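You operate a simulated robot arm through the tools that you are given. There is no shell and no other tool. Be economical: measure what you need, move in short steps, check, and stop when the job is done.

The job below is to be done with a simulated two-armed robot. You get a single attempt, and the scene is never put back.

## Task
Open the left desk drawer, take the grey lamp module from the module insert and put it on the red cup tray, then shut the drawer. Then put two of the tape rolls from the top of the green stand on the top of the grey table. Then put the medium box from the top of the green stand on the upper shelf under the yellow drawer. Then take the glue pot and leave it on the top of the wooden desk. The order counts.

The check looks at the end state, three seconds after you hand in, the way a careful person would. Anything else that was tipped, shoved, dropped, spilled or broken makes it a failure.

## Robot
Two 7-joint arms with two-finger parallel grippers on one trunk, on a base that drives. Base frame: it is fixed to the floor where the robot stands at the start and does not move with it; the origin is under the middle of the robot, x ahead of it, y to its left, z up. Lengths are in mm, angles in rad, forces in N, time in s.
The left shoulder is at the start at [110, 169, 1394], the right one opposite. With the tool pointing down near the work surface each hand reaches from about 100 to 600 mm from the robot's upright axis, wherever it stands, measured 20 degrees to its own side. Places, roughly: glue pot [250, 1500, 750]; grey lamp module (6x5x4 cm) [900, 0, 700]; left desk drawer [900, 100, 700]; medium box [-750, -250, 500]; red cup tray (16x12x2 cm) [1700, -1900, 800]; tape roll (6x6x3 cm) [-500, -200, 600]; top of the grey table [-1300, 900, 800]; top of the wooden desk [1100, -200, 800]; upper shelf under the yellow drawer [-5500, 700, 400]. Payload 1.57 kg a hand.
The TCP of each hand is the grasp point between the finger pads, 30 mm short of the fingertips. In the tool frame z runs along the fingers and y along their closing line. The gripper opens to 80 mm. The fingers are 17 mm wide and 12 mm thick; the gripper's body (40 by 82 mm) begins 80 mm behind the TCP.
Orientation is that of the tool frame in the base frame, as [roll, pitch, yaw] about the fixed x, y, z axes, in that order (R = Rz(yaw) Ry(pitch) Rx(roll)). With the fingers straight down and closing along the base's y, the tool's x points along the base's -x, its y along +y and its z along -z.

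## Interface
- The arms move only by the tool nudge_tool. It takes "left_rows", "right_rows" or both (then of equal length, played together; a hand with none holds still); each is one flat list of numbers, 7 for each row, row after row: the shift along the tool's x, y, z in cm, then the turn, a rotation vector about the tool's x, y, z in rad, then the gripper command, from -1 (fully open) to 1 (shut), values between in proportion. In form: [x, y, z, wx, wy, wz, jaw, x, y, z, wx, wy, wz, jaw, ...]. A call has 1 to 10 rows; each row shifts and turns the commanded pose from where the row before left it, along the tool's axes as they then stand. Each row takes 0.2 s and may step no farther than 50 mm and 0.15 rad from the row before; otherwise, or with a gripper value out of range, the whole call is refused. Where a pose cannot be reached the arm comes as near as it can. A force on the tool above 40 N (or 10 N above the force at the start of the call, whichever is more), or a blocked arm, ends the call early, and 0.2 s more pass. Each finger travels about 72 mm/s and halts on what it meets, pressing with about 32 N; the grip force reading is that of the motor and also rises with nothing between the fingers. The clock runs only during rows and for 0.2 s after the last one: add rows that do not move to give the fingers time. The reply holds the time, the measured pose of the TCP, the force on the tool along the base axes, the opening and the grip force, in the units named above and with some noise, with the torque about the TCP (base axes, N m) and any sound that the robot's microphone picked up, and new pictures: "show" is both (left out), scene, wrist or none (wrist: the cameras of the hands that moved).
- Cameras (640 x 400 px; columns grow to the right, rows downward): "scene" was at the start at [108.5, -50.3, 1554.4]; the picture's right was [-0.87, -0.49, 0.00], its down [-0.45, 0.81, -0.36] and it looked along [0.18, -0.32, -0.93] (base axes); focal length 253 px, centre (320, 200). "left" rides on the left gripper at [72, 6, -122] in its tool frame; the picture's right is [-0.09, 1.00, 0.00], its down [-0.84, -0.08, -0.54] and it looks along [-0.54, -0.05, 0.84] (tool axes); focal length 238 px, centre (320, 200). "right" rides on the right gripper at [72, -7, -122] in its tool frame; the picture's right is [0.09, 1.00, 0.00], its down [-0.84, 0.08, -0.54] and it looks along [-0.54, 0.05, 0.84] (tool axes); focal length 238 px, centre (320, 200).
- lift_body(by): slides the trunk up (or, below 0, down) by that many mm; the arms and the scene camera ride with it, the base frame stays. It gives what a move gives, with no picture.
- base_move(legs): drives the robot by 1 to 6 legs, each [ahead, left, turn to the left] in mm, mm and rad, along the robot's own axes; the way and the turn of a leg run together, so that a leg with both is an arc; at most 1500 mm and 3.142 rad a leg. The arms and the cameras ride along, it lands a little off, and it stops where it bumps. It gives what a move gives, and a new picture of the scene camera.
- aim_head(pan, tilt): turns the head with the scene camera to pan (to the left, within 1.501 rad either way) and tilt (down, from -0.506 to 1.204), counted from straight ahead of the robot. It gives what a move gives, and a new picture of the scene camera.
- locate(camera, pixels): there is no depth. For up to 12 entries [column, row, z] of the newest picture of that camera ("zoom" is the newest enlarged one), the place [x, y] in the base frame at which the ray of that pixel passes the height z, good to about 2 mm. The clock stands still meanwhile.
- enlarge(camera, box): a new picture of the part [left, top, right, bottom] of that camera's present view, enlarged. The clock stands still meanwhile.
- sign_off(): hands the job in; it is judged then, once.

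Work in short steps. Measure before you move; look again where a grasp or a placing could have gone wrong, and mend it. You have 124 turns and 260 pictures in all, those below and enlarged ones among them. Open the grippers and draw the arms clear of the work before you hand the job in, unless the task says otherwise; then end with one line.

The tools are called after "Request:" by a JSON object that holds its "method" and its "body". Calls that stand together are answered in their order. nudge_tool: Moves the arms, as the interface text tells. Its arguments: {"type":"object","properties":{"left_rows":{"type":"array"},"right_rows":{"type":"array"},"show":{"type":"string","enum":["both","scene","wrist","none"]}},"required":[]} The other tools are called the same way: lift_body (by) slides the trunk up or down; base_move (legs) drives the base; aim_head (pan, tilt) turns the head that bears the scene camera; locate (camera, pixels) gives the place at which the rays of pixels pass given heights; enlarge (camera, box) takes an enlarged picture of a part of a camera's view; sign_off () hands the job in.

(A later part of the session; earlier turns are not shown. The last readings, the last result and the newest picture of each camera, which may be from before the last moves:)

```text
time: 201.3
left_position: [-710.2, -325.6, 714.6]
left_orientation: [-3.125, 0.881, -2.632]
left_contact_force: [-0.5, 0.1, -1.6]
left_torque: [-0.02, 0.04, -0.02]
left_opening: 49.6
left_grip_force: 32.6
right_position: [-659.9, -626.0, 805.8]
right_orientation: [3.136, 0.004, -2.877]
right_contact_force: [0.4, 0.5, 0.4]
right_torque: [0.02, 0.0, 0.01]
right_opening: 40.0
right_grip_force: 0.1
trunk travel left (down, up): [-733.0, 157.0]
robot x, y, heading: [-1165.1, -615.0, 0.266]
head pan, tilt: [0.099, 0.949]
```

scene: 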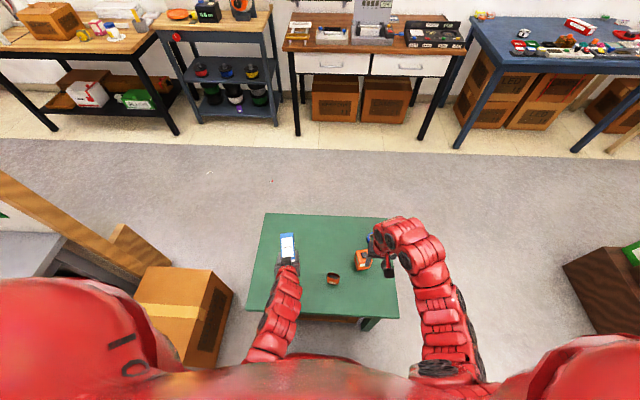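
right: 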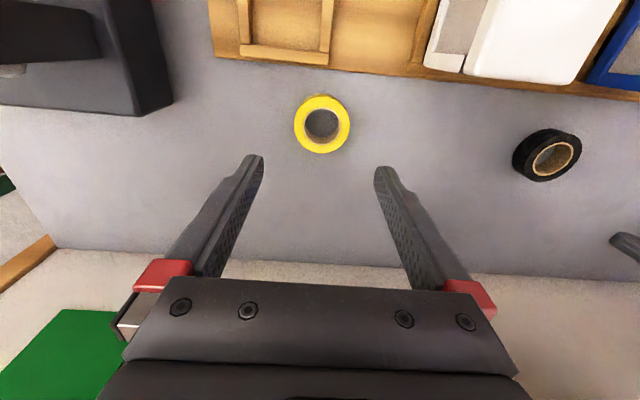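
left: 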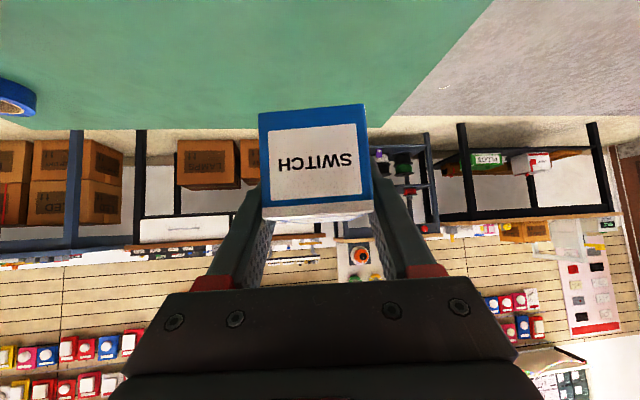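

Box held level. I back off 600 mm, turn around, and drive 1400 mm toward the counter's left end, looking ahead.

Request:
{"method": "base_move", "body": {"legs": [[-600, 0, 0], [0, 0, 3.141], [1400, 0, 0]]}}

Request:
{"method": "aim_head", "body": {"pan": 0, "tilt": 0.3}}

```text
time: 218.6
left_position: [-3545.6, -1431.8, 714.7]
left_orientation: [-3.126, 0.883, 0.508]
left_contact_force: [-0.1, 0.1, -1.5]
left_torque: [0.0, -0.05, 0.0]
left_opening: 49.4
left_grip_force: 31.6
right_position: [-3594.6, -1129.5, 806.1]
right_orientation: [3.135, 0.006, 0.269]
right_contact_force: [0.5, -0.8, -1.3]
right_torque: [-0.01, 0.05, 0.04]
right_opening: 39.9
right_grip_force: 0.1
trunk travel left (down, up): [-733.0, 157.0]
robot x, y, heading: [-3090.9, -1141.7, -2.874]
head pan, tilt: [0.099, 0.949]
```

scene: 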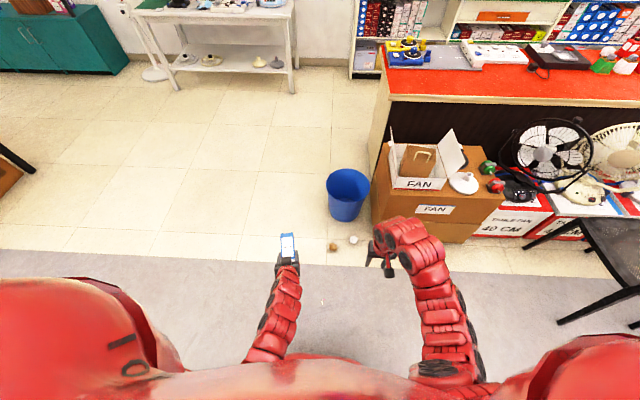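

```text
time: 219.6
left_position: [-3544.9, -1432.6, 713.8]
left_orientation: [-3.125, 0.88, 0.508]
left_contact_force: [-0.4, 0.3, -1.6]
left_torque: [0.03, -0.06, 0.0]
left_opening: 49.7
left_grip_force: 32.1
right_position: [-3595.2, -1129.2, 806.3]
right_orientation: [3.135, 0.006, 0.268]
right_contact_force: [0.5, -0.6, -0.3]
right_torque: [0.01, 0.01, -0.02]
right_opening: 39.8
right_grip_force: 0.1
trunk travel left (down, up): [-733.0, 157.0]
robot x, y, heading: [-3092.6, -1145.4, -2.871]
head pan, tilt: [0.0, 0.3]
```

scene: 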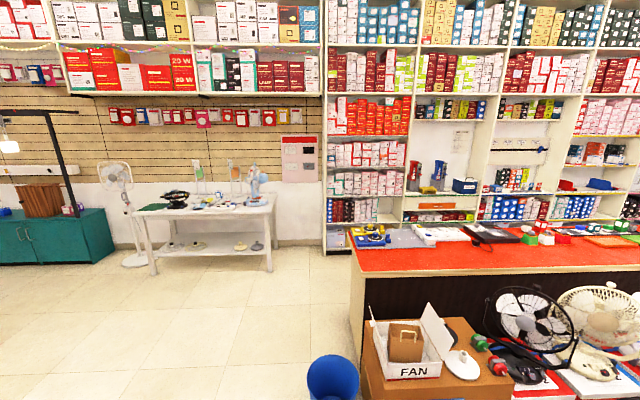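

I locate the aisle limits: counter corner, shelf base, and drawers.

Request:
{"method": "locate", "body": {"camera": "scene", "pixels": [[335, 250, 0], [327, 252, 0], [350, 318, 0], [353, 343, 0], [347, 232, 900], [352, 275, 900], [275, 270, 0], [640, 262, 900], [333, 385, 0]]}}

Request:
{"method": "enlarge", "body": {"camera": "scene", "box": [310, 120, 640, 326]}}

```text
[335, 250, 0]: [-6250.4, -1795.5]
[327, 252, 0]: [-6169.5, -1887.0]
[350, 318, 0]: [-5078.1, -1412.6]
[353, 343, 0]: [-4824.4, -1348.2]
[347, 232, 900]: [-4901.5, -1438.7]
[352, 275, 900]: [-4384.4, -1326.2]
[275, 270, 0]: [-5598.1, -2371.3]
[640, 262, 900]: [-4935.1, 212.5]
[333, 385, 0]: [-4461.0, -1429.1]
```

```text
1.94 times, centred on (475, 223) of scene
```

zoom: 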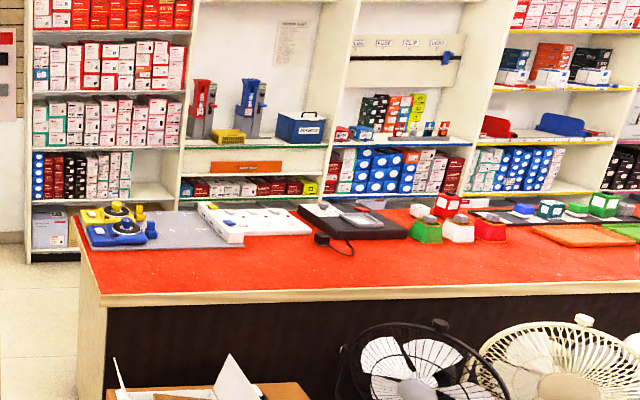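

Counter: left end near (-4384,-1326)…(-4901,-1439), aisle behind ≈1.35 m; target is under the counter's back side. I'll turn to face +x, shift right to clear the blue bin, and back along the counter's end.

Request:
{"method": "base_move", "body": {"legs": [[0, 0, 3.141], [0, -390, 0.033], [-1000, 0, 0]]}}

Request:
{"method": "aim_head", "body": {"pan": 1.2, "tilt": 0.6}}

```text
time: 234.2
left_position: [-3495.1, -1499.3, 714.7]
left_orientation: [-3.126, 0.884, -2.605]
left_contact_force: [0.4, -0.4, -1.8]
left_torque: [-0.04, 0.01, 0.01]
left_opening: 49.8
left_grip_force: 31.8
right_position: [-3436.7, -1801.1, 806.8]
right_orientation: [3.134, 0.004, -2.844]
right_contact_force: [-0.2, -1.4, 0.3]
right_torque: [-0.02, 0.04, 0.0]
right_opening: 40.2
right_grip_force: 0.2
trunk travel left (down, up): [-733.0, 157.0]
robot x, y, heading: [-3942.8, -1804.8, 0.293]
head pan, tilt: [0.0, 0.3]
```

scene: 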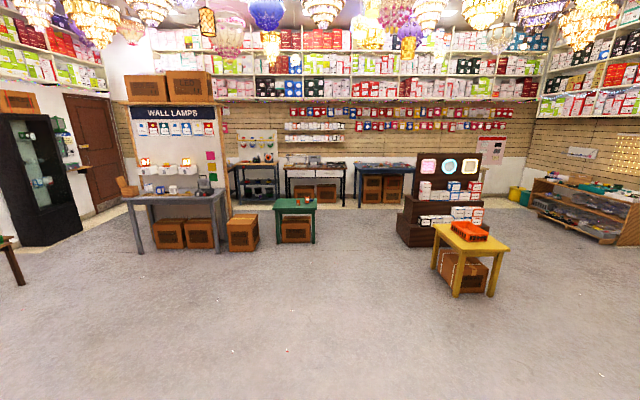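

```text
time: 235.6
left_position: [-3496.0, -1499.5, 713.7]
left_orientation: [-3.126, 0.882, -2.603]
left_contact_force: [0.1, 0.6, -1.9]
left_torque: [-0.01, 0.02, -0.02]
left_opening: 50.0
left_grip_force: 32.4
right_position: [-3436.2, -1800.6, 807.1]
right_orientation: [3.135, 0.006, -2.845]
right_contact_force: [0.1, -0.8, -0.3]
right_torque: [0.01, -0.04, -0.03]
right_opening: 40.1
right_grip_force: 0.0
trunk travel left (down, up): [-733.0, 157.0]
robot x, y, heading: [-3944.0, -1804.9, 0.297]
head pan, tilt: [1.201, 0.6]
```

scene: 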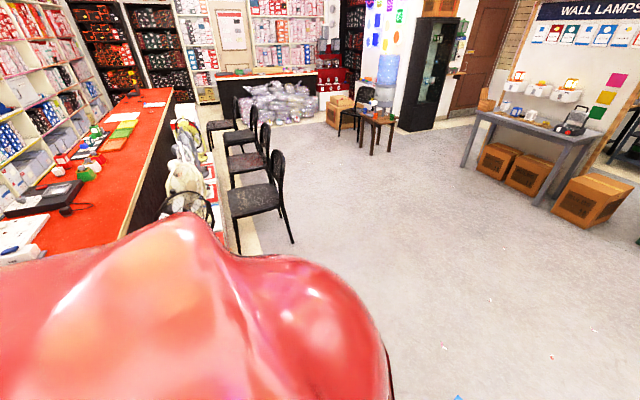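

Position as planned. I back 1200 mm, shift left, back into the aisle, and look along it.

Request:
{"method": "base_move", "body": {"legs": [[-1200, 0, 0.006], [0, 150, 0], [-330, 100, 0]]}}

Request:
{"method": "aim_head", "body": {"pan": 0.75, "tilt": 0.75}}

```text
time: 244.5
left_position: [-5039.3, -1709.1, 714.2]
left_orientation: [-3.125, 0.881, -2.603]
left_contact_force: [0.3, 0.5, -0.4]
left_torque: [-0.05, 0.02, 0.02]
left_opening: 49.7
left_grip_force: 31.7
right_position: [-4979.8, -2010.2, 805.5]
right_orientation: [3.135, 0.005, -2.846]
right_contact_force: [0.0, 0.4, -0.2]
right_torque: [0.02, -0.03, -0.02]
right_opening: 40.1
right_grip_force: 0.0
trunk travel left (down, up): [-733.0, 157.0]
robot x, y, heading: [-5482.6, -2015.5, 0.297]
head pan, tilt: [1.201, 0.6]
```

scene: 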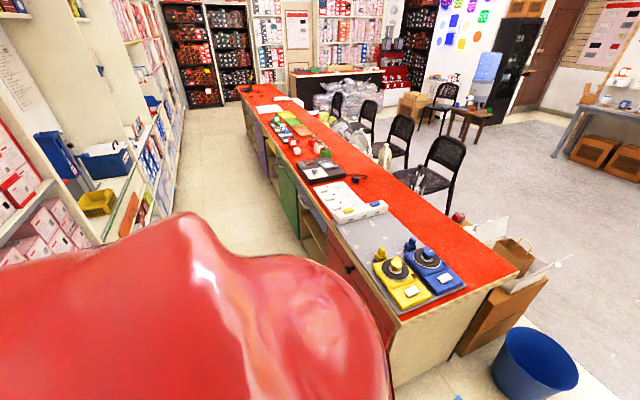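

```text
time: 245.4
left_position: [-5038.5, -1710.9, 715.0]
left_orientation: [-3.124, 0.88, -2.605]
left_contact_force: [-0.6, -0.7, -2.1]
left_torque: [-0.02, 0.01, 0.0]
left_opening: 49.5
left_grip_force: 31.4
right_position: [-4979.2, -2010.6, 806.0]
right_orientation: [3.134, 0.006, -2.845]
right_contact_force: [0.5, 0.1, -0.4]
right_torque: [-0.04, 0.0, -0.01]
right_opening: 40.2
right_grip_force: 0.0
trunk travel left (down, up): [-733.0, 157.0]
robot x, y, heading: [-5482.7, -2013.0, 0.297]
head pan, tilt: [0.75, 0.75]
```

scene: 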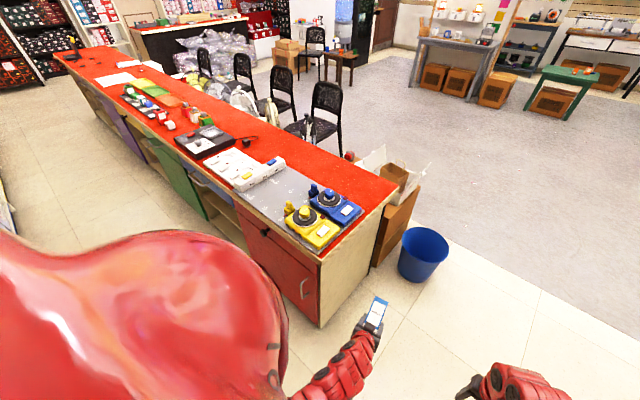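

The counter's back shows coloured drawers. I move left along the aisle 1870 mm and look.

Request:
{"method": "base_move", "body": {"legs": [[0, 935, 0.006], [0, 935, 0]]}}

Request:
{"method": "aim_head", "body": {"pan": 0.6, "tilt": 0.8}}

```text
time: 247.6
left_position: [-5112.0, -1472.0, 713.1]
left_orientation: [-3.094, 0.88, -2.59]
left_contact_force: [8.9, -19.5, -3.7]
left_torque: [-0.84, -0.13, -2.0]
left_opening: 51.2
left_grip_force: 32.0
right_position: [-5054.8, -1762.6, 808.4]
right_orientation: [3.139, 0.009, -2.845]
right_contact_force: [0.0, -0.6, 0.7]
right_torque: [-0.05, -0.02, -0.02]
right_opening: 40.1
right_grip_force: 0.1
trunk travel left (down, up): [-733.0, 157.0]
robot x, y, heading: [-5556.2, -1771.6, 0.298]
head pan, tilt: [0.75, 0.75]
stopped in leg 1: the force on the tool passed its limit at 54 N (the readings are from after the stop); the commanded pose is now the measured one
```

scene: 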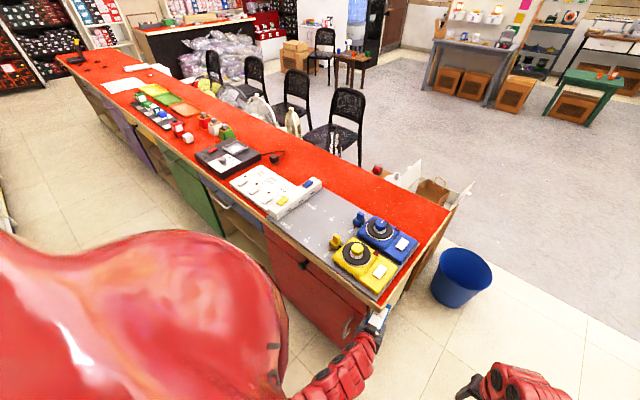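

```text
time: 248.3
left_position: [-5110.8, -1472.0, 714.1]
left_orientation: [-3.112, 0.877, -2.6]
left_contact_force: [5.4, -20.5, -2.5]
left_torque: [-0.82, -0.1, -1.81]
left_opening: 51.2
left_grip_force: 32.3
right_position: [-5051.7, -1767.0, 805.3]
right_orientation: [3.133, 0.006, -2.844]
right_contact_force: [-0.5, -0.8, 0.1]
right_torque: [0.0, 0.03, -0.01]
right_opening: 40.2
right_grip_force: 0.1
trunk travel left (down, up): [-733.0, 157.0]
robot x, y, heading: [-5559.0, -1769.4, 0.295]
head pan, tilt: [0.6, 0.799]
```

scene: 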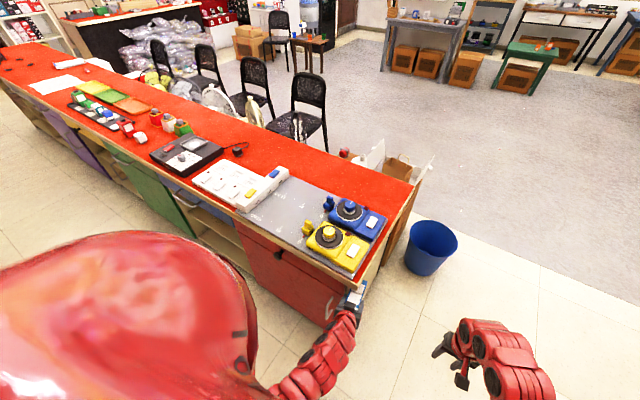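

The box touched the counter's end corner (counter extends further back than estimated). I move right 80 mm, back 150 mm, and check the box.

Request:
{"method": "base_move", "body": {"legs": [[0, -80, 0], [-150, 0, 0.01]]}}

Request:
{"method": "nudge_tool", "body": {"left_rows": [0, 0, 0, 0, 0, 0, 1], "show": "wrist"}}

Request:
{"method": "locate", "body": {"camera": "scene", "pixels": [[356, 290, 800], [356, 290, 850], [356, 290, 900], [412, 190, 800], [412, 190, 850], [412, 190, 900], [245, 218, 850], [160, 155, 850]]}}

```text
time: 250.3
left_position: [-5235.5, -1585.9, 714.7]
left_orientation: [-3.11, 0.879, -2.586]
left_contact_force: [-1.0, -0.1, -0.9]
left_torque: [0.0, 0.02, -0.03]
left_opening: 50.3
left_grip_force: 31.8
right_position: [-5174.3, -1880.7, 806.8]
right_orientation: [3.133, 0.007, -2.835]
right_contact_force: [0.2, 0.3, -0.4]
right_torque: [0.0, 0.0, -0.01]
right_opening: 40.0
right_grip_force: 0.1
trunk travel left (down, up): [-733.0, 157.0]
robot x, y, heading: [-5679.4, -1889.4, 0.306]
head pan, tilt: [0.6, 0.799]
```

scene: 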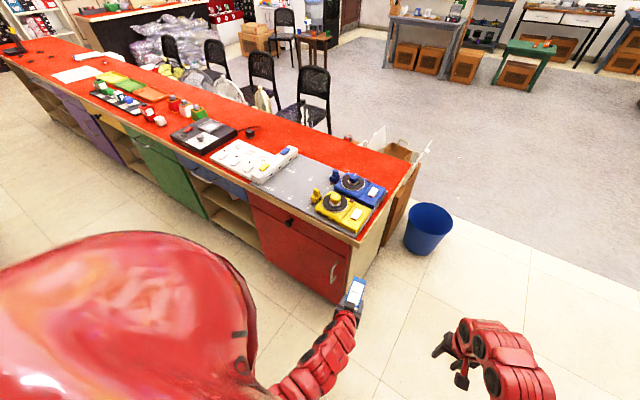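

```text
time: 250.7
left_position: [-5235.4, -1584.1, 711.5]
left_orientation: [-3.11, 0.878, -2.59]
left_contact_force: [0.4, -0.3, -0.3]
left_torque: [0.02, 0.03, 0.01]
left_opening: 50.4
left_grip_force: 32.6
right_position: [-5171.2, -1880.4, 807.3]
right_orientation: [3.134, 0.008, -2.836]
right_contact_force: [1.0, -0.2, 0.0]
right_torque: [0.01, 0.02, -0.01]
right_opening: 40.0
right_grip_force: 0.2
trunk travel left (down, up): [-733.0, 157.0]
robot x, y, heading: [-5677.8, -1890.9, 0.302]
head pan, tilt: [0.6, 0.799]
```

left: 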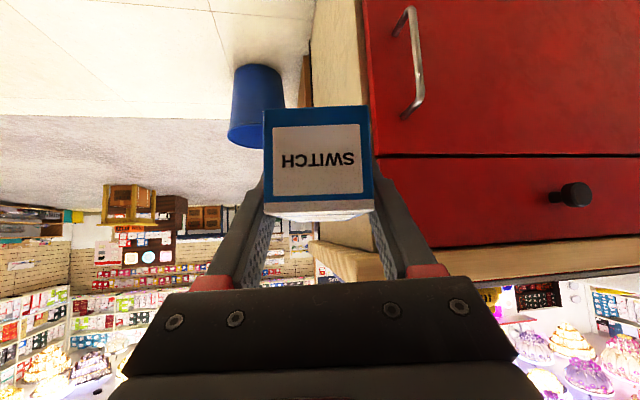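

```text
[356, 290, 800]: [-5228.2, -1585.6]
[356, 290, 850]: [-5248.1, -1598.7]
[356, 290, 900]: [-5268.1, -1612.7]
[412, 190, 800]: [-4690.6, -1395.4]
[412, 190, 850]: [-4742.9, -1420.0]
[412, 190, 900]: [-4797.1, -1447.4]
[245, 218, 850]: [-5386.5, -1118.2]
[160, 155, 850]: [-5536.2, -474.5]
```

Box still held well. I re-locate the counter's back edge in the newest picture.

Request:
{"method": "locate", "body": {"camera": "scene", "pixels": [[358, 243, 750], [358, 243, 800], [358, 243, 850], [358, 243, 900], [420, 155, 850], [240, 186, 800], [120, 110, 800], [345, 303, 0], [250, 251, 0], [205, 217, 0]]}}

Request:
{"method": "enlarge", "body": {"camera": "scene", "box": [0, 40, 360, 310]}}

```text
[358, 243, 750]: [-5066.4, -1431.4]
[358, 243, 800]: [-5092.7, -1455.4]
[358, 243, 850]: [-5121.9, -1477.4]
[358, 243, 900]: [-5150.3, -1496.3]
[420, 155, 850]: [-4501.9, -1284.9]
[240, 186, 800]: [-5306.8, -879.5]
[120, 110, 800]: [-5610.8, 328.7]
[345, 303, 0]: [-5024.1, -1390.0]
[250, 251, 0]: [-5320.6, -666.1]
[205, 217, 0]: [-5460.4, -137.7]
```

```text
1.48 times, centred on (180, 175) of scene
```

zoom: 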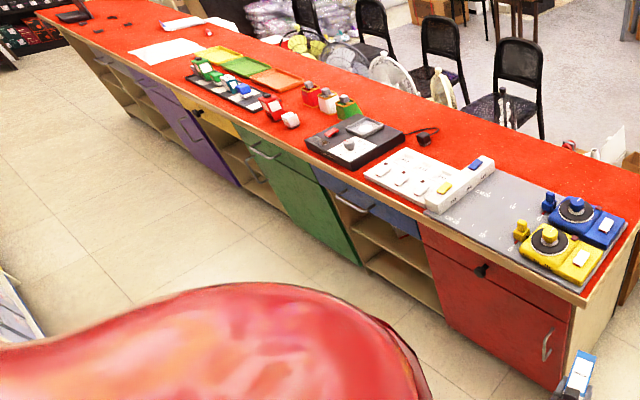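

Back plane re-fitted; yellow drawer unit lies left beyond the green one. I back 20 mm more and go left 1950 mm.

Request:
{"method": "base_move", "body": {"legs": [[-20, 0, 0], [0, 1000, 0], [0, 950, 0]]}}

Request:
{"method": "aim_head", "body": {"pan": 0.35, "tilt": 0.85}}

```text
time: 260.8
left_position: [-5818.1, 256.3, 713.6]
left_orientation: [-3.11, 0.877, -2.606]
left_contact_force: [-0.4, -0.3, -1.1]
left_torque: [-0.03, 0.04, 0.02]
left_opening: 49.6
left_grip_force: 31.8
right_position: [-5762.2, -40.6, 807.0]
right_orientation: [3.136, 0.007, -2.855]
right_contact_force: [-0.3, -0.5, -0.1]
right_torque: [0.02, 0.03, 0.0]
right_opening: 40.0
right_grip_force: 0.0
trunk travel left (down, up): [-733.0, 157.0]
robot x, y, heading: [-6268.8, -39.7, 0.286]
head pan, tilt: [0.6, 0.799]
```

scene: 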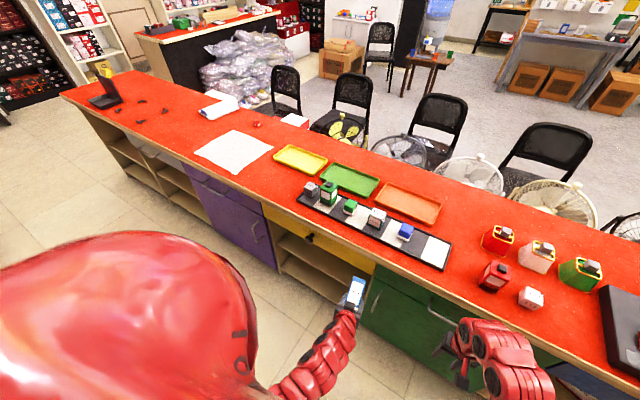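

```text
time: 261.6
left_position: [-5818.6, 255.9, 712.9]
left_orientation: [-3.107, 0.879, -2.609]
left_contact_force: [-0.1, -0.5, -1.8]
left_torque: [-0.01, 0.03, 0.02]
left_opening: 49.5
left_grip_force: 32.2
right_position: [-5763.6, -39.9, 805.9]
right_orientation: [3.135, 0.007, -2.855]
right_contact_force: [0.4, -0.9, -1.4]
right_torque: [0.0, 0.03, -0.01]
right_opening: 40.0
right_grip_force: 0.0
trunk travel left (down, up): [-733.0, 157.0]
robot x, y, heading: [-6264.9, -37.4, 0.287]
head pan, tilt: [0.351, 0.85]
```

scene: 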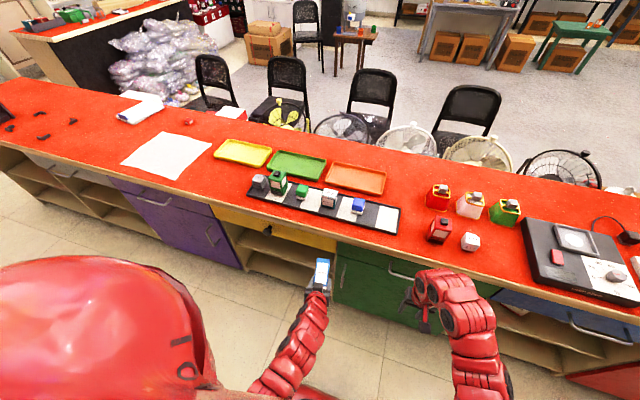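

The yellow drawer is at (270,225) with an open shelf below. I locate its extent and enlarge.

Request:
{"method": "locate", "body": {"camera": "scene", "pixels": [[213, 208, 780], [337, 247, 780], [218, 222, 700], [337, 262, 700], [240, 262, 400], [330, 290, 400], [245, 268, 350], [340, 315, 0], [243, 271, 300]]}}

Request:
{"method": "enlarge", "body": {"camera": "scene", "box": [190, 190, 350, 310]}}

```text
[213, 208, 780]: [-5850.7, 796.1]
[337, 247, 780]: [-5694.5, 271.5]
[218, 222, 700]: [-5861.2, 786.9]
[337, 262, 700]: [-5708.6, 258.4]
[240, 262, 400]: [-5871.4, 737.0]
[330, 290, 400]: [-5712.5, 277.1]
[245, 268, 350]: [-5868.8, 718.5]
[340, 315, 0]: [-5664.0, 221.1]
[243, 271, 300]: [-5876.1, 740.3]
```

```text
3.33 times, centred on (270, 250) of scene
```

zoom: 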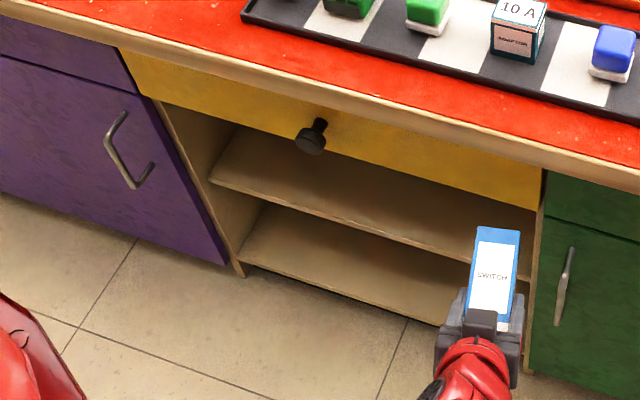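

I find the upper shelf's front-edge height by intersecting with the unit's front plane.

Request:
{"method": "locate", "body": {"camera": "scene", "pixels": [[238, 244.5, 350], [238, 244.5, 400], [238, 244.5, 450], [238, 244.5, 500], [300, 264, 350], [300, 264, 400], [300, 264, 450], [246, 267, 100], [246, 267, 200], [246, 267, 300], [300, 247, 550], [300, 247, 600]]}}

```text
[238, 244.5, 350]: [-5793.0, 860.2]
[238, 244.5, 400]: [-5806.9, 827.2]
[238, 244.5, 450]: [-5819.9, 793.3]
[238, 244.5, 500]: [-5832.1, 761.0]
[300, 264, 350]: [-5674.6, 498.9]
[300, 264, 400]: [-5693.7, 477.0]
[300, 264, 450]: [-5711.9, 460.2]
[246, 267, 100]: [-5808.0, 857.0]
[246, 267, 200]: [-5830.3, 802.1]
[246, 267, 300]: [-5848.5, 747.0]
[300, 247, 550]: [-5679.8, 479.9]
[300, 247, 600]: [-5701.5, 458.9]
```

Upper shelf edge is around z≈480, recessed ~30 mm. I move left 246 mm to centre the hand on the yellow unit, straighten the box's yaw, and look with the wrist camera.

Request:
{"method": "base_move", "body": {"legs": [[0, 246, 0]]}}

Request:
{"method": "nudge_tool", "body": {"left_rows": [0, 0, 0, 0.095, 0, 0.0785, 1, 0, 0, 0, 0.095, 0, 0.0785, 1, 0, 0, 0, 0, 0, 0, 1], "show": "none"}}

Request:
{"method": "lift_body", "body": {"by": -100}}

Request:
{"method": "aim_head", "body": {"pan": 0.3, "tilt": 0.95}}

Request:
{"method": "nudge_tool", "body": {"left_rows": [0, 0, 0, 0, 0, 0, 1], "show": "wrist"}}

```text
time: 263.4
left_position: [-5888.8, 492.5, 712.3]
left_orientation: [-3.111, 0.876, -2.606]
left_contact_force: [1.5, -0.2, -1.7]
left_torque: [0.01, 0.03, -0.03]
left_opening: 49.6
left_grip_force: 32.3
right_position: [-5832.6, 196.2, 807.1]
right_orientation: [3.137, 0.006, -2.853]
right_contact_force: [1.1, -0.7, 0.4]
right_torque: [0.01, -0.02, 0.01]
right_opening: 39.8
right_grip_force: 0.0
trunk travel left (down, up): [-733.0, 157.0]
robot x, y, heading: [-6336.7, 197.0, 0.288]
head pan, tilt: [0.351, 0.85]
```

scene: 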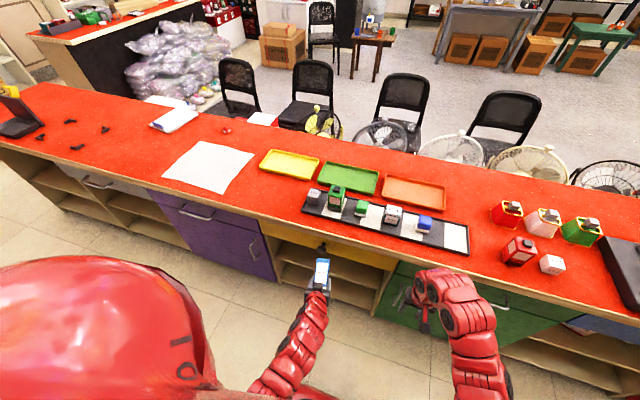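

```text
time: 264.2
left_position: [-5889.1, 492.3, 712.8]
left_orientation: [-3.112, 0.885, -2.856]
left_contact_force: [-0.4, 0.2, -1.8]
left_torque: [0.0, 0.05, 0.01]
left_opening: 49.7
left_grip_force: 31.8
right_position: [-5832.3, 196.7, 805.0]
right_orientation: [3.134, 0.008, -2.853]
right_contact_force: [-0.1, -1.2, 0.3]
right_torque: [0.04, -0.02, 0.0]
right_opening: 39.9
right_grip_force: 0.0
trunk travel left (down, up): [-733.0, 157.0]
robot x, y, heading: [-6334.0, 197.5, 0.286]
head pan, tilt: [0.351, 0.85]
```

```text
time: 265.5
left_position: [-5890.1, 492.7, 614.2]
left_orientation: [-3.111, 0.882, -2.853]
left_contact_force: [0.4, 0.4, -1.8]
left_torque: [0.0, 0.04, -0.03]
left_opening: 49.5
left_grip_force: 31.9
right_position: [-5832.0, 196.4, 707.1]
right_orientation: [3.134, 0.008, -2.854]
right_contact_force: [-0.7, 0.3, -0.5]
right_torque: [-0.02, 0.0, 0.0]
right_opening: 40.1
right_grip_force: 0.0
trunk travel left (down, up): [-633.0, 257.0]
robot x, y, heading: [-6338.3, 197.0, 0.287]
head pan, tilt: [0.351, 0.85]
```

```text
time: 266.2
left_position: [-5888.5, 491.8, 612.5]
left_orientation: [-3.111, 0.884, -2.853]
left_contact_force: [-0.7, 0.7, -1.2]
left_torque: [0.01, 0.05, 0.03]
left_opening: 49.8
left_grip_force: 31.7
right_position: [-5832.0, 196.2, 707.2]
right_orientation: [3.134, 0.007, -2.854]
right_contact_force: [0.0, 0.9, 0.0]
right_torque: [0.0, 0.0, 0.01]
right_opening: 39.9
right_grip_force: 0.0
trunk travel left (down, up): [-633.0, 257.0]
robot x, y, heading: [-6335.2, 196.5, 0.282]
head pan, tilt: [0.3, 0.949]
```

scene: 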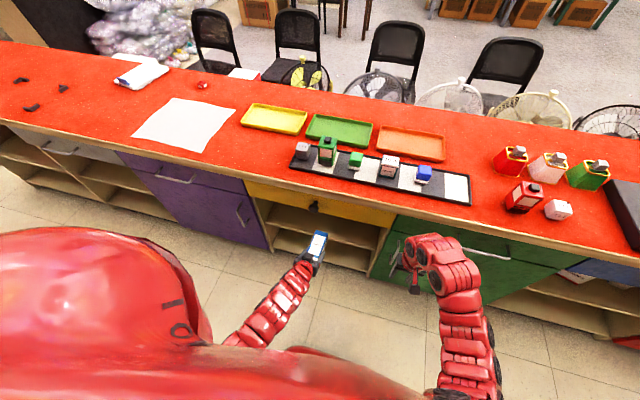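

```text
time: 266.6
left_position: [-5888.7, 492.6, 613.6]
left_orientation: [-3.11, 0.884, -2.854]
left_contact_force: [-0.4, 0.7, -1.0]
left_torque: [-0.04, 0.04, -0.03]
left_opening: 49.7
left_grip_force: 32.0
right_position: [-5832.8, 196.3, 705.5]
right_orientation: [3.135, 0.006, -2.854]
right_contact_force: [0.5, 0.6, 0.3]
right_torque: [-0.01, 0.0, 0.0]
right_opening: 39.8
right_grip_force: 0.0
trunk travel left (down, up): [-633.0, 257.0]
robot x, y, heading: [-6335.1, 198.7, 0.29]
head pan, tilt: [0.3, 0.949]
```

left: 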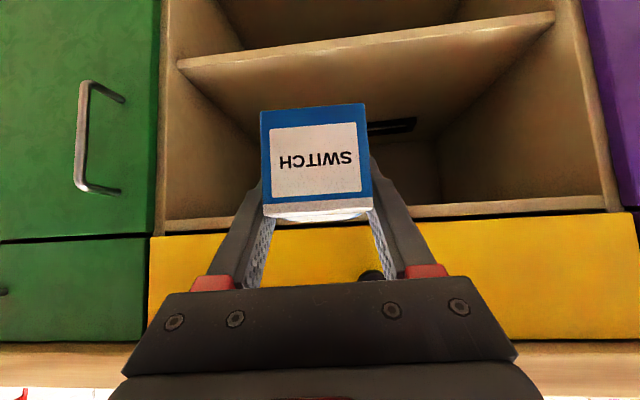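

The wrist view (inverted) shows the opening under the yellow drawer: drawer rail near z≈610, shelf front edge near z≈450. I lower 85 mm and re-measure before inserting.

Request:
{"method": "lift_body", "body": {"by": -85}}

Request:
{"method": "nudge_tool", "body": {"left_rows": [0, 0, 0, 0, 0, 0, 1], "show": "wrist"}}

Request:
{"method": "enlarge", "body": {"camera": "left", "box": [150, 0, 640, 306]}}

```text
time: 267.8
left_position: [-5888.0, 492.0, 527.2]
left_orientation: [-3.109, 0.884, -2.853]
left_contact_force: [0.0, 0.0, -0.2]
left_torque: [-0.02, 0.04, 0.0]
left_opening: 49.7
left_grip_force: 31.6
right_position: [-5831.0, 196.2, 621.4]
right_orientation: [3.135, 0.005, -2.853]
right_contact_force: [-0.4, -0.3, 0.1]
right_torque: [0.02, -0.01, 0.0]
right_opening: 40.1
right_grip_force: 0.2
trunk travel left (down, up): [-548.0, 342.0]
robot x, y, heading: [-6336.7, 195.1, 0.287]
head pan, tilt: [0.3, 0.949]
```

```text
time: 268.2
left_position: [-5889.5, 492.0, 528.4]
left_orientation: [-3.112, 0.884, -2.853]
left_contact_force: [-0.1, 0.2, -1.9]
left_torque: [-0.01, 0.02, 0.01]
left_opening: 49.5
left_grip_force: 31.7
right_position: [-5832.6, 197.9, 620.5]
right_orientation: [3.137, 0.008, -2.852]
right_contact_force: [0.5, -0.5, -0.4]
right_torque: [0.0, -0.02, 0.04]
right_opening: 40.2
right_grip_force: 0.1
trunk travel left (down, up): [-548.0, 342.0]
robot x, y, heading: [-6335.8, 198.9, 0.285]
head pan, tilt: [0.3, 0.949]
```

left: 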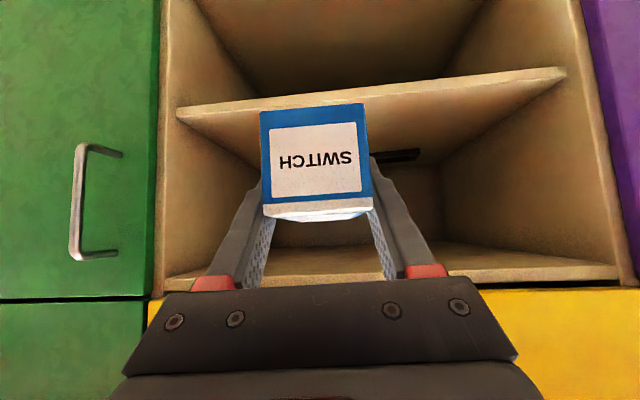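

```text
1.31 times, centred on (395, 153) of left
```

zoom: 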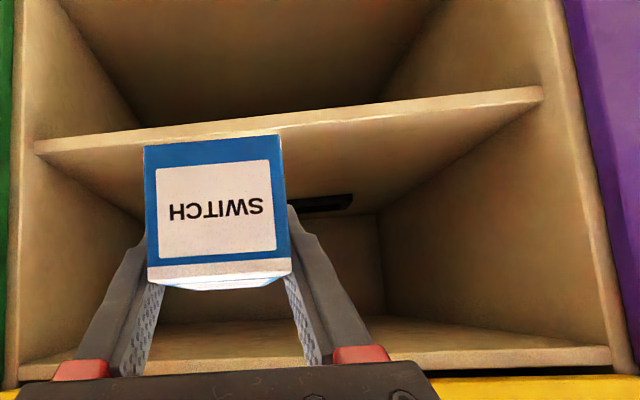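

Triangulating both heights: shelf top ≈375–395, edge 178 mm ahead of the TCP; drawer bottom ≈615. I lower 75 mm, pull the right hand back 120 mm, then drive 115 mm in.

Request:
{"method": "lift_body", "body": {"by": -75}}

Request:
{"method": "nudge_tool", "body": {"right_rows": [4, 0, 0, 0, 0, 0, 0, 4, 0, 0, 0, 0, 0, 0, 4, 0, 0, 0, 0, 0, 0], "show": "none"}}

Request:
{"method": "base_move", "body": {"legs": [[115, 0, 0]]}}

Request:
{"method": "nudge_tool", "body": {"left_rows": [0, 0, 0, 0, 0, 0, 1], "show": "wrist"}}

```text
time: 269.3
left_position: [-5888.9, 492.5, 453.0]
left_orientation: [-3.11, 0.883, -2.854]
left_contact_force: [0.3, 0.6, -1.4]
left_torque: [-0.03, 0.01, -0.02]
left_opening: 49.6
left_grip_force: 32.0
right_position: [-5832.6, 196.7, 546.8]
right_orientation: [3.133, 0.007, -2.854]
right_contact_force: [-0.5, 0.2, 1.7]
right_torque: [0.02, -0.02, -0.01]
right_opening: 40.4
right_grip_force: 0.1
trunk travel left (down, up): [-473.0, 417.0]
robot x, y, heading: [-6334.4, 198.2, 0.286]
head pan, tilt: [0.3, 0.949]
```

```text
time: 270.1
left_position: [-5889.3, 492.7, 453.9]
left_orientation: [-3.109, 0.884, -2.853]
left_contact_force: [-0.5, -0.2, -1.4]
left_torque: [-0.02, 0.03, 0.0]
left_opening: 49.5
left_grip_force: 31.5
right_position: [-5947.6, 161.9, 544.1]
right_orientation: [3.133, 0.007, -2.854]
right_contact_force: [-0.2, 0.0, -0.1]
right_torque: [-0.02, 0.04, 0.0]
right_opening: 39.9
right_grip_force: 0.1
trunk travel left (down, up): [-473.0, 417.0]
robot x, y, heading: [-6338.3, 199.3, 0.286]
head pan, tilt: [0.3, 0.949]
```

```text
time: 271.3
left_position: [-5778.1, 525.3, 452.5]
left_orientation: [-3.112, 0.88, -2.854]
left_contact_force: [-0.5, -0.6, -1.1]
left_torque: [-0.05, 0.03, -0.03]
left_opening: 49.5
left_grip_force: 32.0
right_position: [-5836.9, 195.7, 545.8]
right_orientation: [3.132, 0.006, -2.855]
right_contact_force: [0.5, 0.7, -0.1]
right_torque: [-0.04, 0.02, -0.04]
right_opening: 40.0
right_grip_force: 0.1
trunk travel left (down, up): [-473.0, 417.0]
robot x, y, heading: [-6226.4, 230.0, 0.292]
head pan, tilt: [0.3, 0.949]
```

scene: 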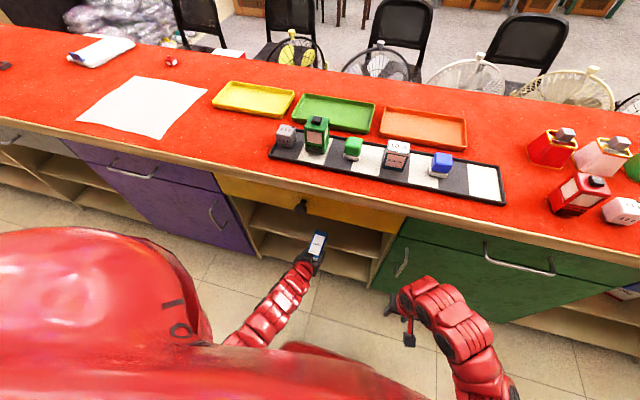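

```text
time: 271.7
left_position: [-5780.3, 525.3, 451.9]
left_orientation: [-3.113, 0.884, -2.854]
left_contact_force: [-1.0, 0.8, -1.2]
left_torque: [-0.05, -0.03, 0.0]
left_opening: 49.7
left_grip_force: 32.7
right_position: [-5838.5, 193.7, 546.1]
right_orientation: [3.135, 0.008, -2.856]
right_contact_force: [0.7, -0.1, 0.0]
right_torque: [0.0, 0.01, -0.02]
right_opening: 40.0
right_grip_force: 0.1
trunk travel left (down, up): [-473.0, 417.0]
robot x, y, heading: [-6227.6, 232.5, 0.286]
head pan, tilt: [0.3, 0.949]
```

left: 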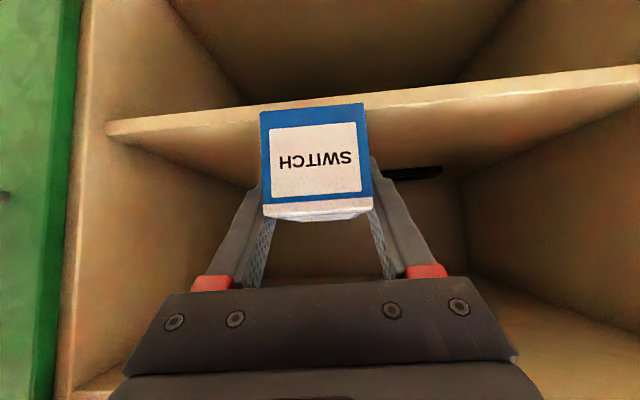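

Box end is over the shelf edge with ~40 mm clearance. Extend forward 114 mm.

Request:
{"method": "nudge_tool", "body": {"left_rows": [-2.41, 0, 2.94, 0, 0, 0, 1, -2.41, 0, 2.94, 0, 0, 0, 1, -2.41, 0, 2.94, 0, 0, 0, 1], "show": "both"}}

```text
time: 272.5
left_position: [-5668.9, 555.0, 452.4]
left_orientation: [-3.111, 0.882, -2.855]
left_contact_force: [0.9, -0.9, -1.6]
left_torque: [-0.01, 0.03, 0.0]
left_opening: 49.4
left_grip_force: 31.9
right_position: [-5837.3, 197.4, 544.9]
right_orientation: [3.134, 0.007, -2.855]
right_contact_force: [0.3, -0.7, 0.6]
right_torque: [-0.01, 0.0, 0.05]
right_opening: 40.1
right_grip_force: 0.2
trunk travel left (down, up): [-473.0, 417.0]
robot x, y, heading: [-6228.3, 229.7, 0.288]
head pan, tilt: [0.3, 0.949]
```

scene: 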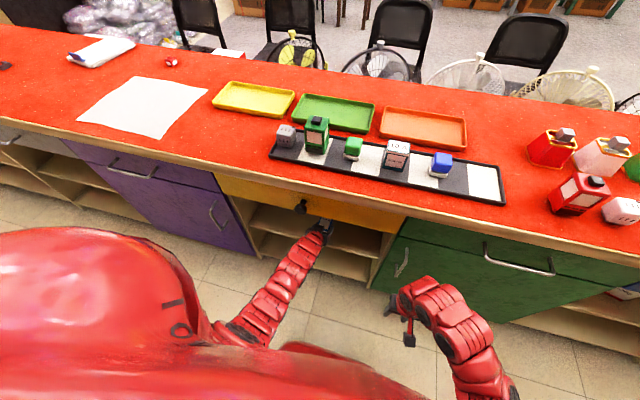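
left: 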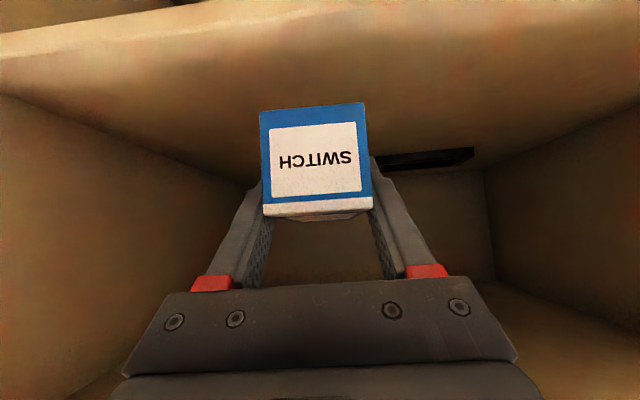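

The box's near end is ~16 mm inside the edge. Lower gently until contact.

Request:
{"method": "nudge_tool", "body": {"left_rows": [1.55, 0, 1.27, 0, 0, 0, 1, 0.77, 0, 0.63, 0, 0, 0, 1, 0.31, 0, 0.25, 0, 0, 0, 1, 0.31, 0, 0.25, 0, 0, 0, 1, 0.31, 0, 0.25, 0, 0, 0, 1], "show": "wrist"}}

```text
time: 273.7
left_position: [-5669.0, 555.0, 411.2]
left_orientation: [-3.111, 0.885, -2.851]
left_contact_force: [-0.1, -0.7, -1.4]
left_torque: [-0.01, 0.07, 0.0]
left_opening: 49.7
left_grip_force: 32.1
right_position: [-5836.4, 196.0, 545.6]
right_orientation: [3.134, 0.007, -2.854]
right_contact_force: [0.2, 0.8, 0.0]
right_torque: [-0.02, -0.02, -0.03]
right_opening: 40.0
right_grip_force: 0.0
trunk travel left (down, up): [-473.0, 417.0]
robot x, y, heading: [-6226.9, 228.5, 0.285]
head pan, tilt: [0.3, 0.949]
```

left: 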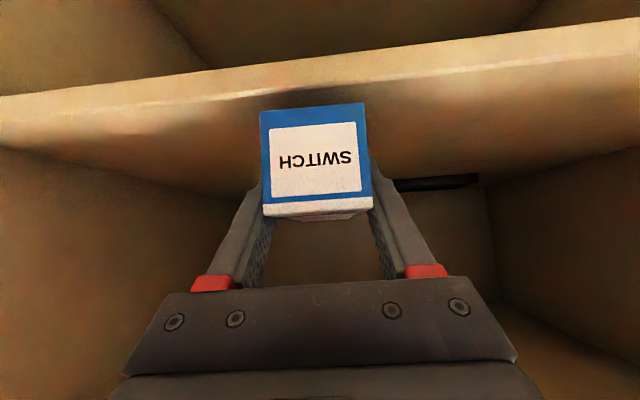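

Nearly there (shelf ≈372). Continue in 3 mm steps.

Request:
{"method": "nudge_tool", "body": {"left_rows": [0.23, 0, 0.19, 0, 0, 0, 1, 0.23, 0, 0.19, 0, 0, 0, 1, 0.23, 0, 0.19, 0, 0, 0, 1, 0.23, 0, 0.19, 0, 0, 0, 1], "show": "wrist"}}

```text
time: 274.7
left_position: [-5668.3, 553.8, 399.2]
left_orientation: [-3.111, 0.884, -2.853]
left_contact_force: [-0.3, -0.9, -0.6]
left_torque: [-0.02, 0.07, 0.04]
left_opening: 49.6
left_grip_force: 31.9
right_position: [-5837.8, 195.7, 544.7]
right_orientation: [3.134, 0.007, -2.853]
right_contact_force: [0.3, 0.3, 0.0]
right_torque: [0.01, 0.02, 0.0]
right_opening: 39.8
right_grip_force: 0.1
trunk travel left (down, up): [-473.0, 417.0]
robot x, y, heading: [-6223.1, 227.3, 0.293]
head pan, tilt: [0.3, 0.949]
```

left: 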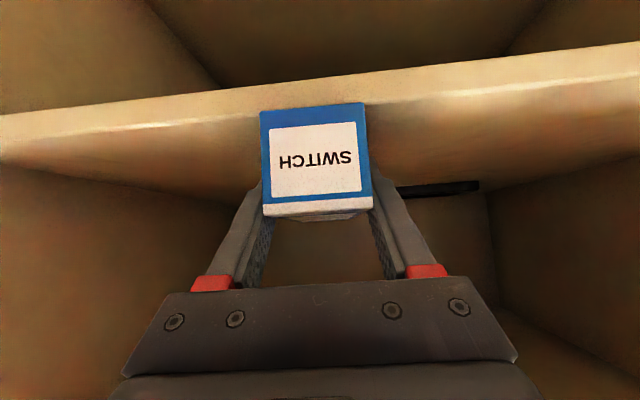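

The edge row (≈105) coincides with the box's near bottom edge, so the box still overhangs ~20 mm. I raise 10 mm and go 42 mm deeper.

Request:
{"method": "nudge_tool", "body": {"left_rows": [-0.77, 0, -0.63, 0, 0, 0, 1, -1.33, 0, 1.62, 0, 0, 0, 1, -1.33, 0, 1.62, 0, 0, 0, 1, 0, 0, 0, 0, 0, 0, 1], "show": "wrist"}}

```text
time: 275.7
left_position: [-5628.3, 565.2, 409.0]
left_orientation: [-3.109, 0.884, -2.851]
left_contact_force: [0.1, -0.1, -2.0]
left_torque: [0.01, 0.03, 0.02]
left_opening: 49.5
left_grip_force: 31.9
right_position: [-5836.8, 195.6, 545.7]
right_orientation: [3.135, 0.006, -2.854]
right_contact_force: [0.1, -0.4, -0.2]
right_torque: [0.01, 0.0, -0.02]
right_opening: 40.1
right_grip_force: 0.0
trunk travel left (down, up): [-473.0, 417.0]
robot x, y, heading: [-6225.9, 229.4, 0.286]
head pan, tilt: [0.3, 0.949]
```

left: 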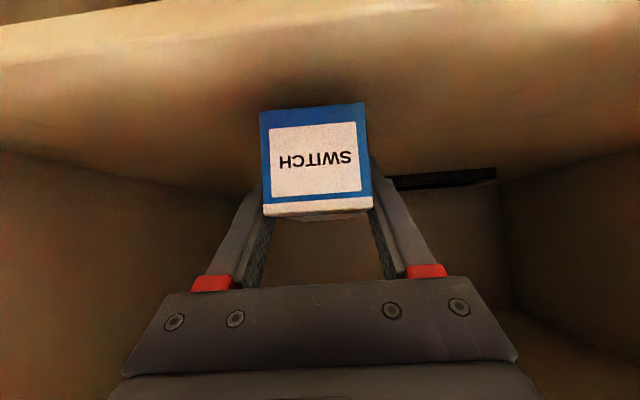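

Now a strip of shelf is visible before the box. Lower ~16 mm, then in small steps.

Request:
{"method": "nudge_tool", "body": {"left_rows": [0.62, 0, 0.51, 0, 0, 0, 1, 0.31, 0, 0.25, 0, 0, 0, 1, 0.23, 0, 0.19, 0, 0, 0, 1, 0.23, 0, 0.19, 0, 0, 0, 1, 0.23, 0, 0.19, 0, 0, 0, 1, 0.23, 0, 0.19, 0, 0, 0, 1], "show": "wrist"}}

```text
time: 277.1
left_position: [-5624.8, 567.2, 392.9]
left_orientation: [-3.113, 0.899, -2.854]
left_contact_force: [-0.1, -1.0, 16.4]
left_torque: [0.02, 0.74, 0.13]
left_opening: 49.8
left_grip_force: 31.9
left hand out of reach, approached as far as the arm can: row 3
right_position: [-5838.5, 195.6, 545.3]
right_orientation: [3.135, 0.009, -2.853]
right_contact_force: [-0.3, 0.8, 0.4]
right_torque: [-0.04, 0.06, 0.02]
right_opening: 40.2
right_grip_force: 0.2
trunk travel left (down, up): [-473.0, 417.0]
robot x, y, heading: [-6227.3, 231.9, 0.291]
head pan, tilt: [0.3, 0.949]
stopped in row 6 (left hand): the force on the tool passed its limit at 43 N (the readings are from after the stop); the commanded pose is now the measured one
```

left: 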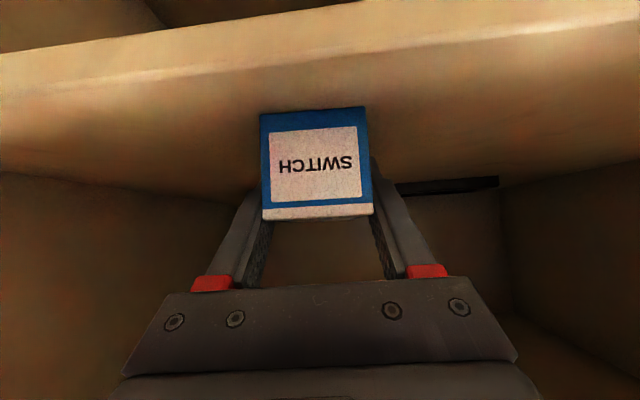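

Contact made (box resting). I open and retract straight back, then look.

Request:
{"method": "nudge_tool", "body": {"left_rows": [0, 0, 0, 0, 0, 0, -0.6, 0, 0, 0, 0, 0, 0, -0.6, 1.27, 0, -1.55, 0, 0, 0, -0.6, 2.54, 0, -3.09, 0, 0, 0, -0.6, 2.54, 0, -3.09, 0, 0, 0, -0.6, 2.54, 0, -3.09, 0, 0, 0, -0.6], "show": "both"}}

```text
time: 277.9
left_position: [-5646.8, 481.1, 384.7]
left_orientation: [-3.141, 0.893, -3.034]
left_contact_force: [-28.0, -3.2, 29.0]
left_torque: [0.96, 0.33, 0.85]
left_opening: 63.9
left_grip_force: 0.1
left hand out of reach, approached as far as the arm can: row 4
right_position: [-5838.1, 197.8, 547.0]
right_orientation: [3.134, 0.007, -2.853]
right_contact_force: [0.2, 0.2, 0.1]
right_torque: [0.0, 0.02, -0.02]
right_opening: 40.1
right_grip_force: 0.0
trunk travel left (down, up): [-473.0, 417.0]
robot x, y, heading: [-6229.6, 231.8, 0.288]
head pan, tilt: [0.3, 0.949]
stopped in row 4 (left hand): the force on the tool passed its limit at 264 N (the readings are from after the stop); the commanded pose is now the measured one
```

scene: 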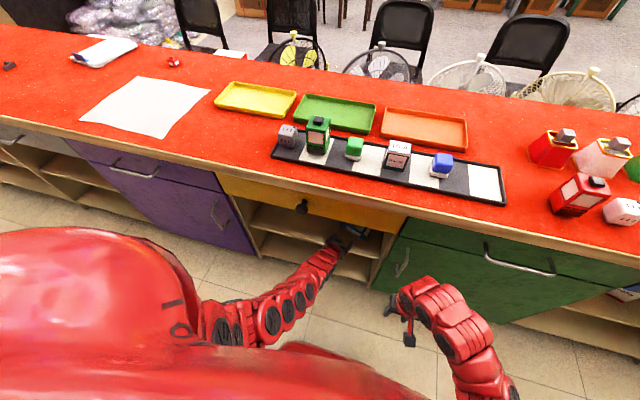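
left: 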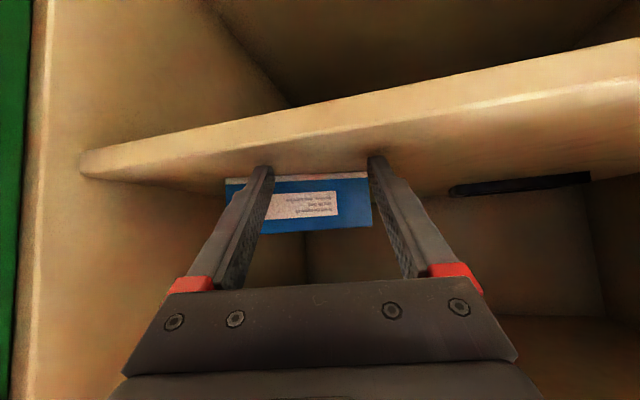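

The arm hit an awkward configuration and swung right, turning the box; the fingers are now in front of the box. I retract using the base only, 200 mm straight back.

Request:
{"method": "base_move", "body": {"legs": [[-200, 0, 0]]}}

Request:
{"method": "nudge_tool", "body": {"left_rows": [0, 0, 0, 0, 0, 0, -0.6], "show": "wrist"}}

Request:
{"method": "enlarge", "body": {"camera": "left", "box": [120, 60, 520, 310]}}

Request:
{"method": "enlarge", "body": {"camera": "scene", "box": [200, 150, 400, 275]}}

```text
time: 279.5
left_position: [-5835.5, 423.7, 383.5]
left_orientation: [-3.134, 0.895, -3.032]
left_contact_force: [0.2, 0.5, 0.4]
left_torque: [-0.01, 0.0, 0.03]
left_opening: 64.2
left_grip_force: 0.0
right_position: [-6027.2, 141.1, 546.1]
right_orientation: [3.134, 0.009, -2.853]
right_contact_force: [-0.4, -0.2, -0.3]
right_torque: [0.0, 0.0, 0.0]
right_opening: 39.9
right_grip_force: 0.0
trunk travel left (down, up): [-473.0, 417.0]
robot x, y, heading: [-6416.7, 176.4, 0.291]
head pan, tilt: [0.3, 0.949]
```

scene: 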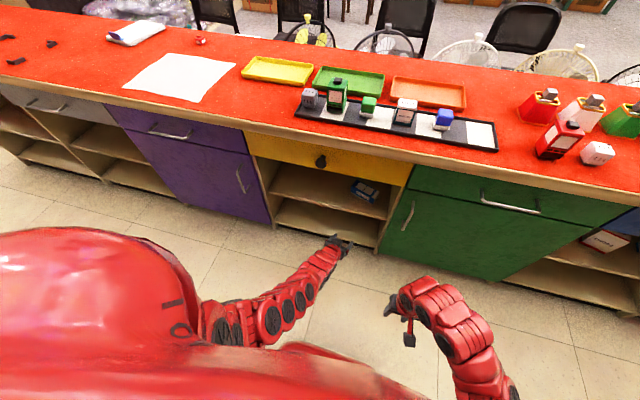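

```text
time: 279.9
left_position: [-5836.1, 423.6, 383.7]
left_orientation: [-3.134, 0.893, -3.032]
left_contact_force: [0.6, -0.3, 0.3]
left_torque: [-0.02, -0.03, 0.01]
left_opening: 64.2
left_grip_force: 0.1
right_position: [-6027.0, 142.2, 544.0]
right_orientation: [3.134, 0.008, -2.85]
right_contact_force: [0.8, -0.4, -0.4]
right_torque: [0.02, 0.01, 0.01]
right_opening: 40.0
right_grip_force: 0.0
trunk travel left (down, up): [-473.0, 417.0]
robot x, y, heading: [-6414.3, 176.0, 0.29]
head pan, tilt: [0.3, 0.949]
```

left: 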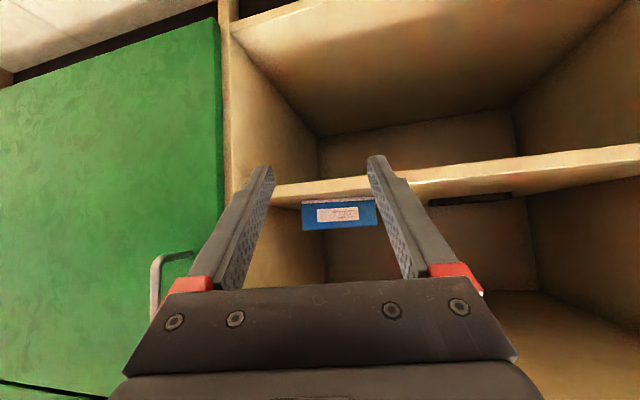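

```text
1.60 times, centred on (320, 185) of left
```

zoom: 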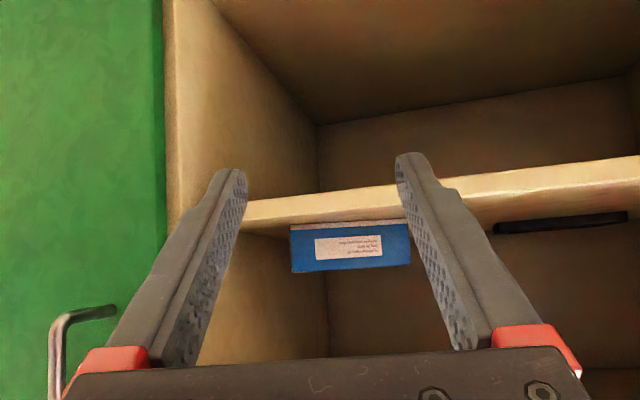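

```text
3.20 times, centred on (300, 212) of scene
```

zoom: 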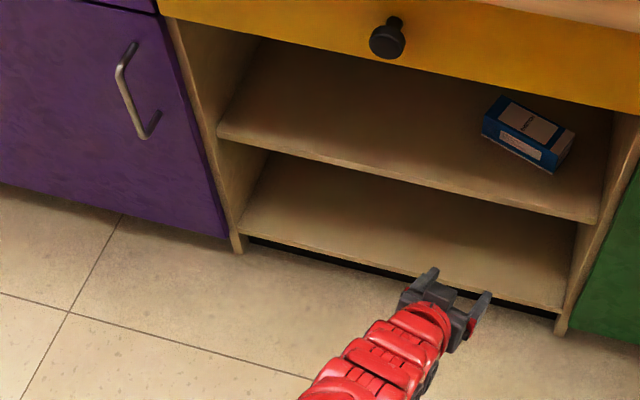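

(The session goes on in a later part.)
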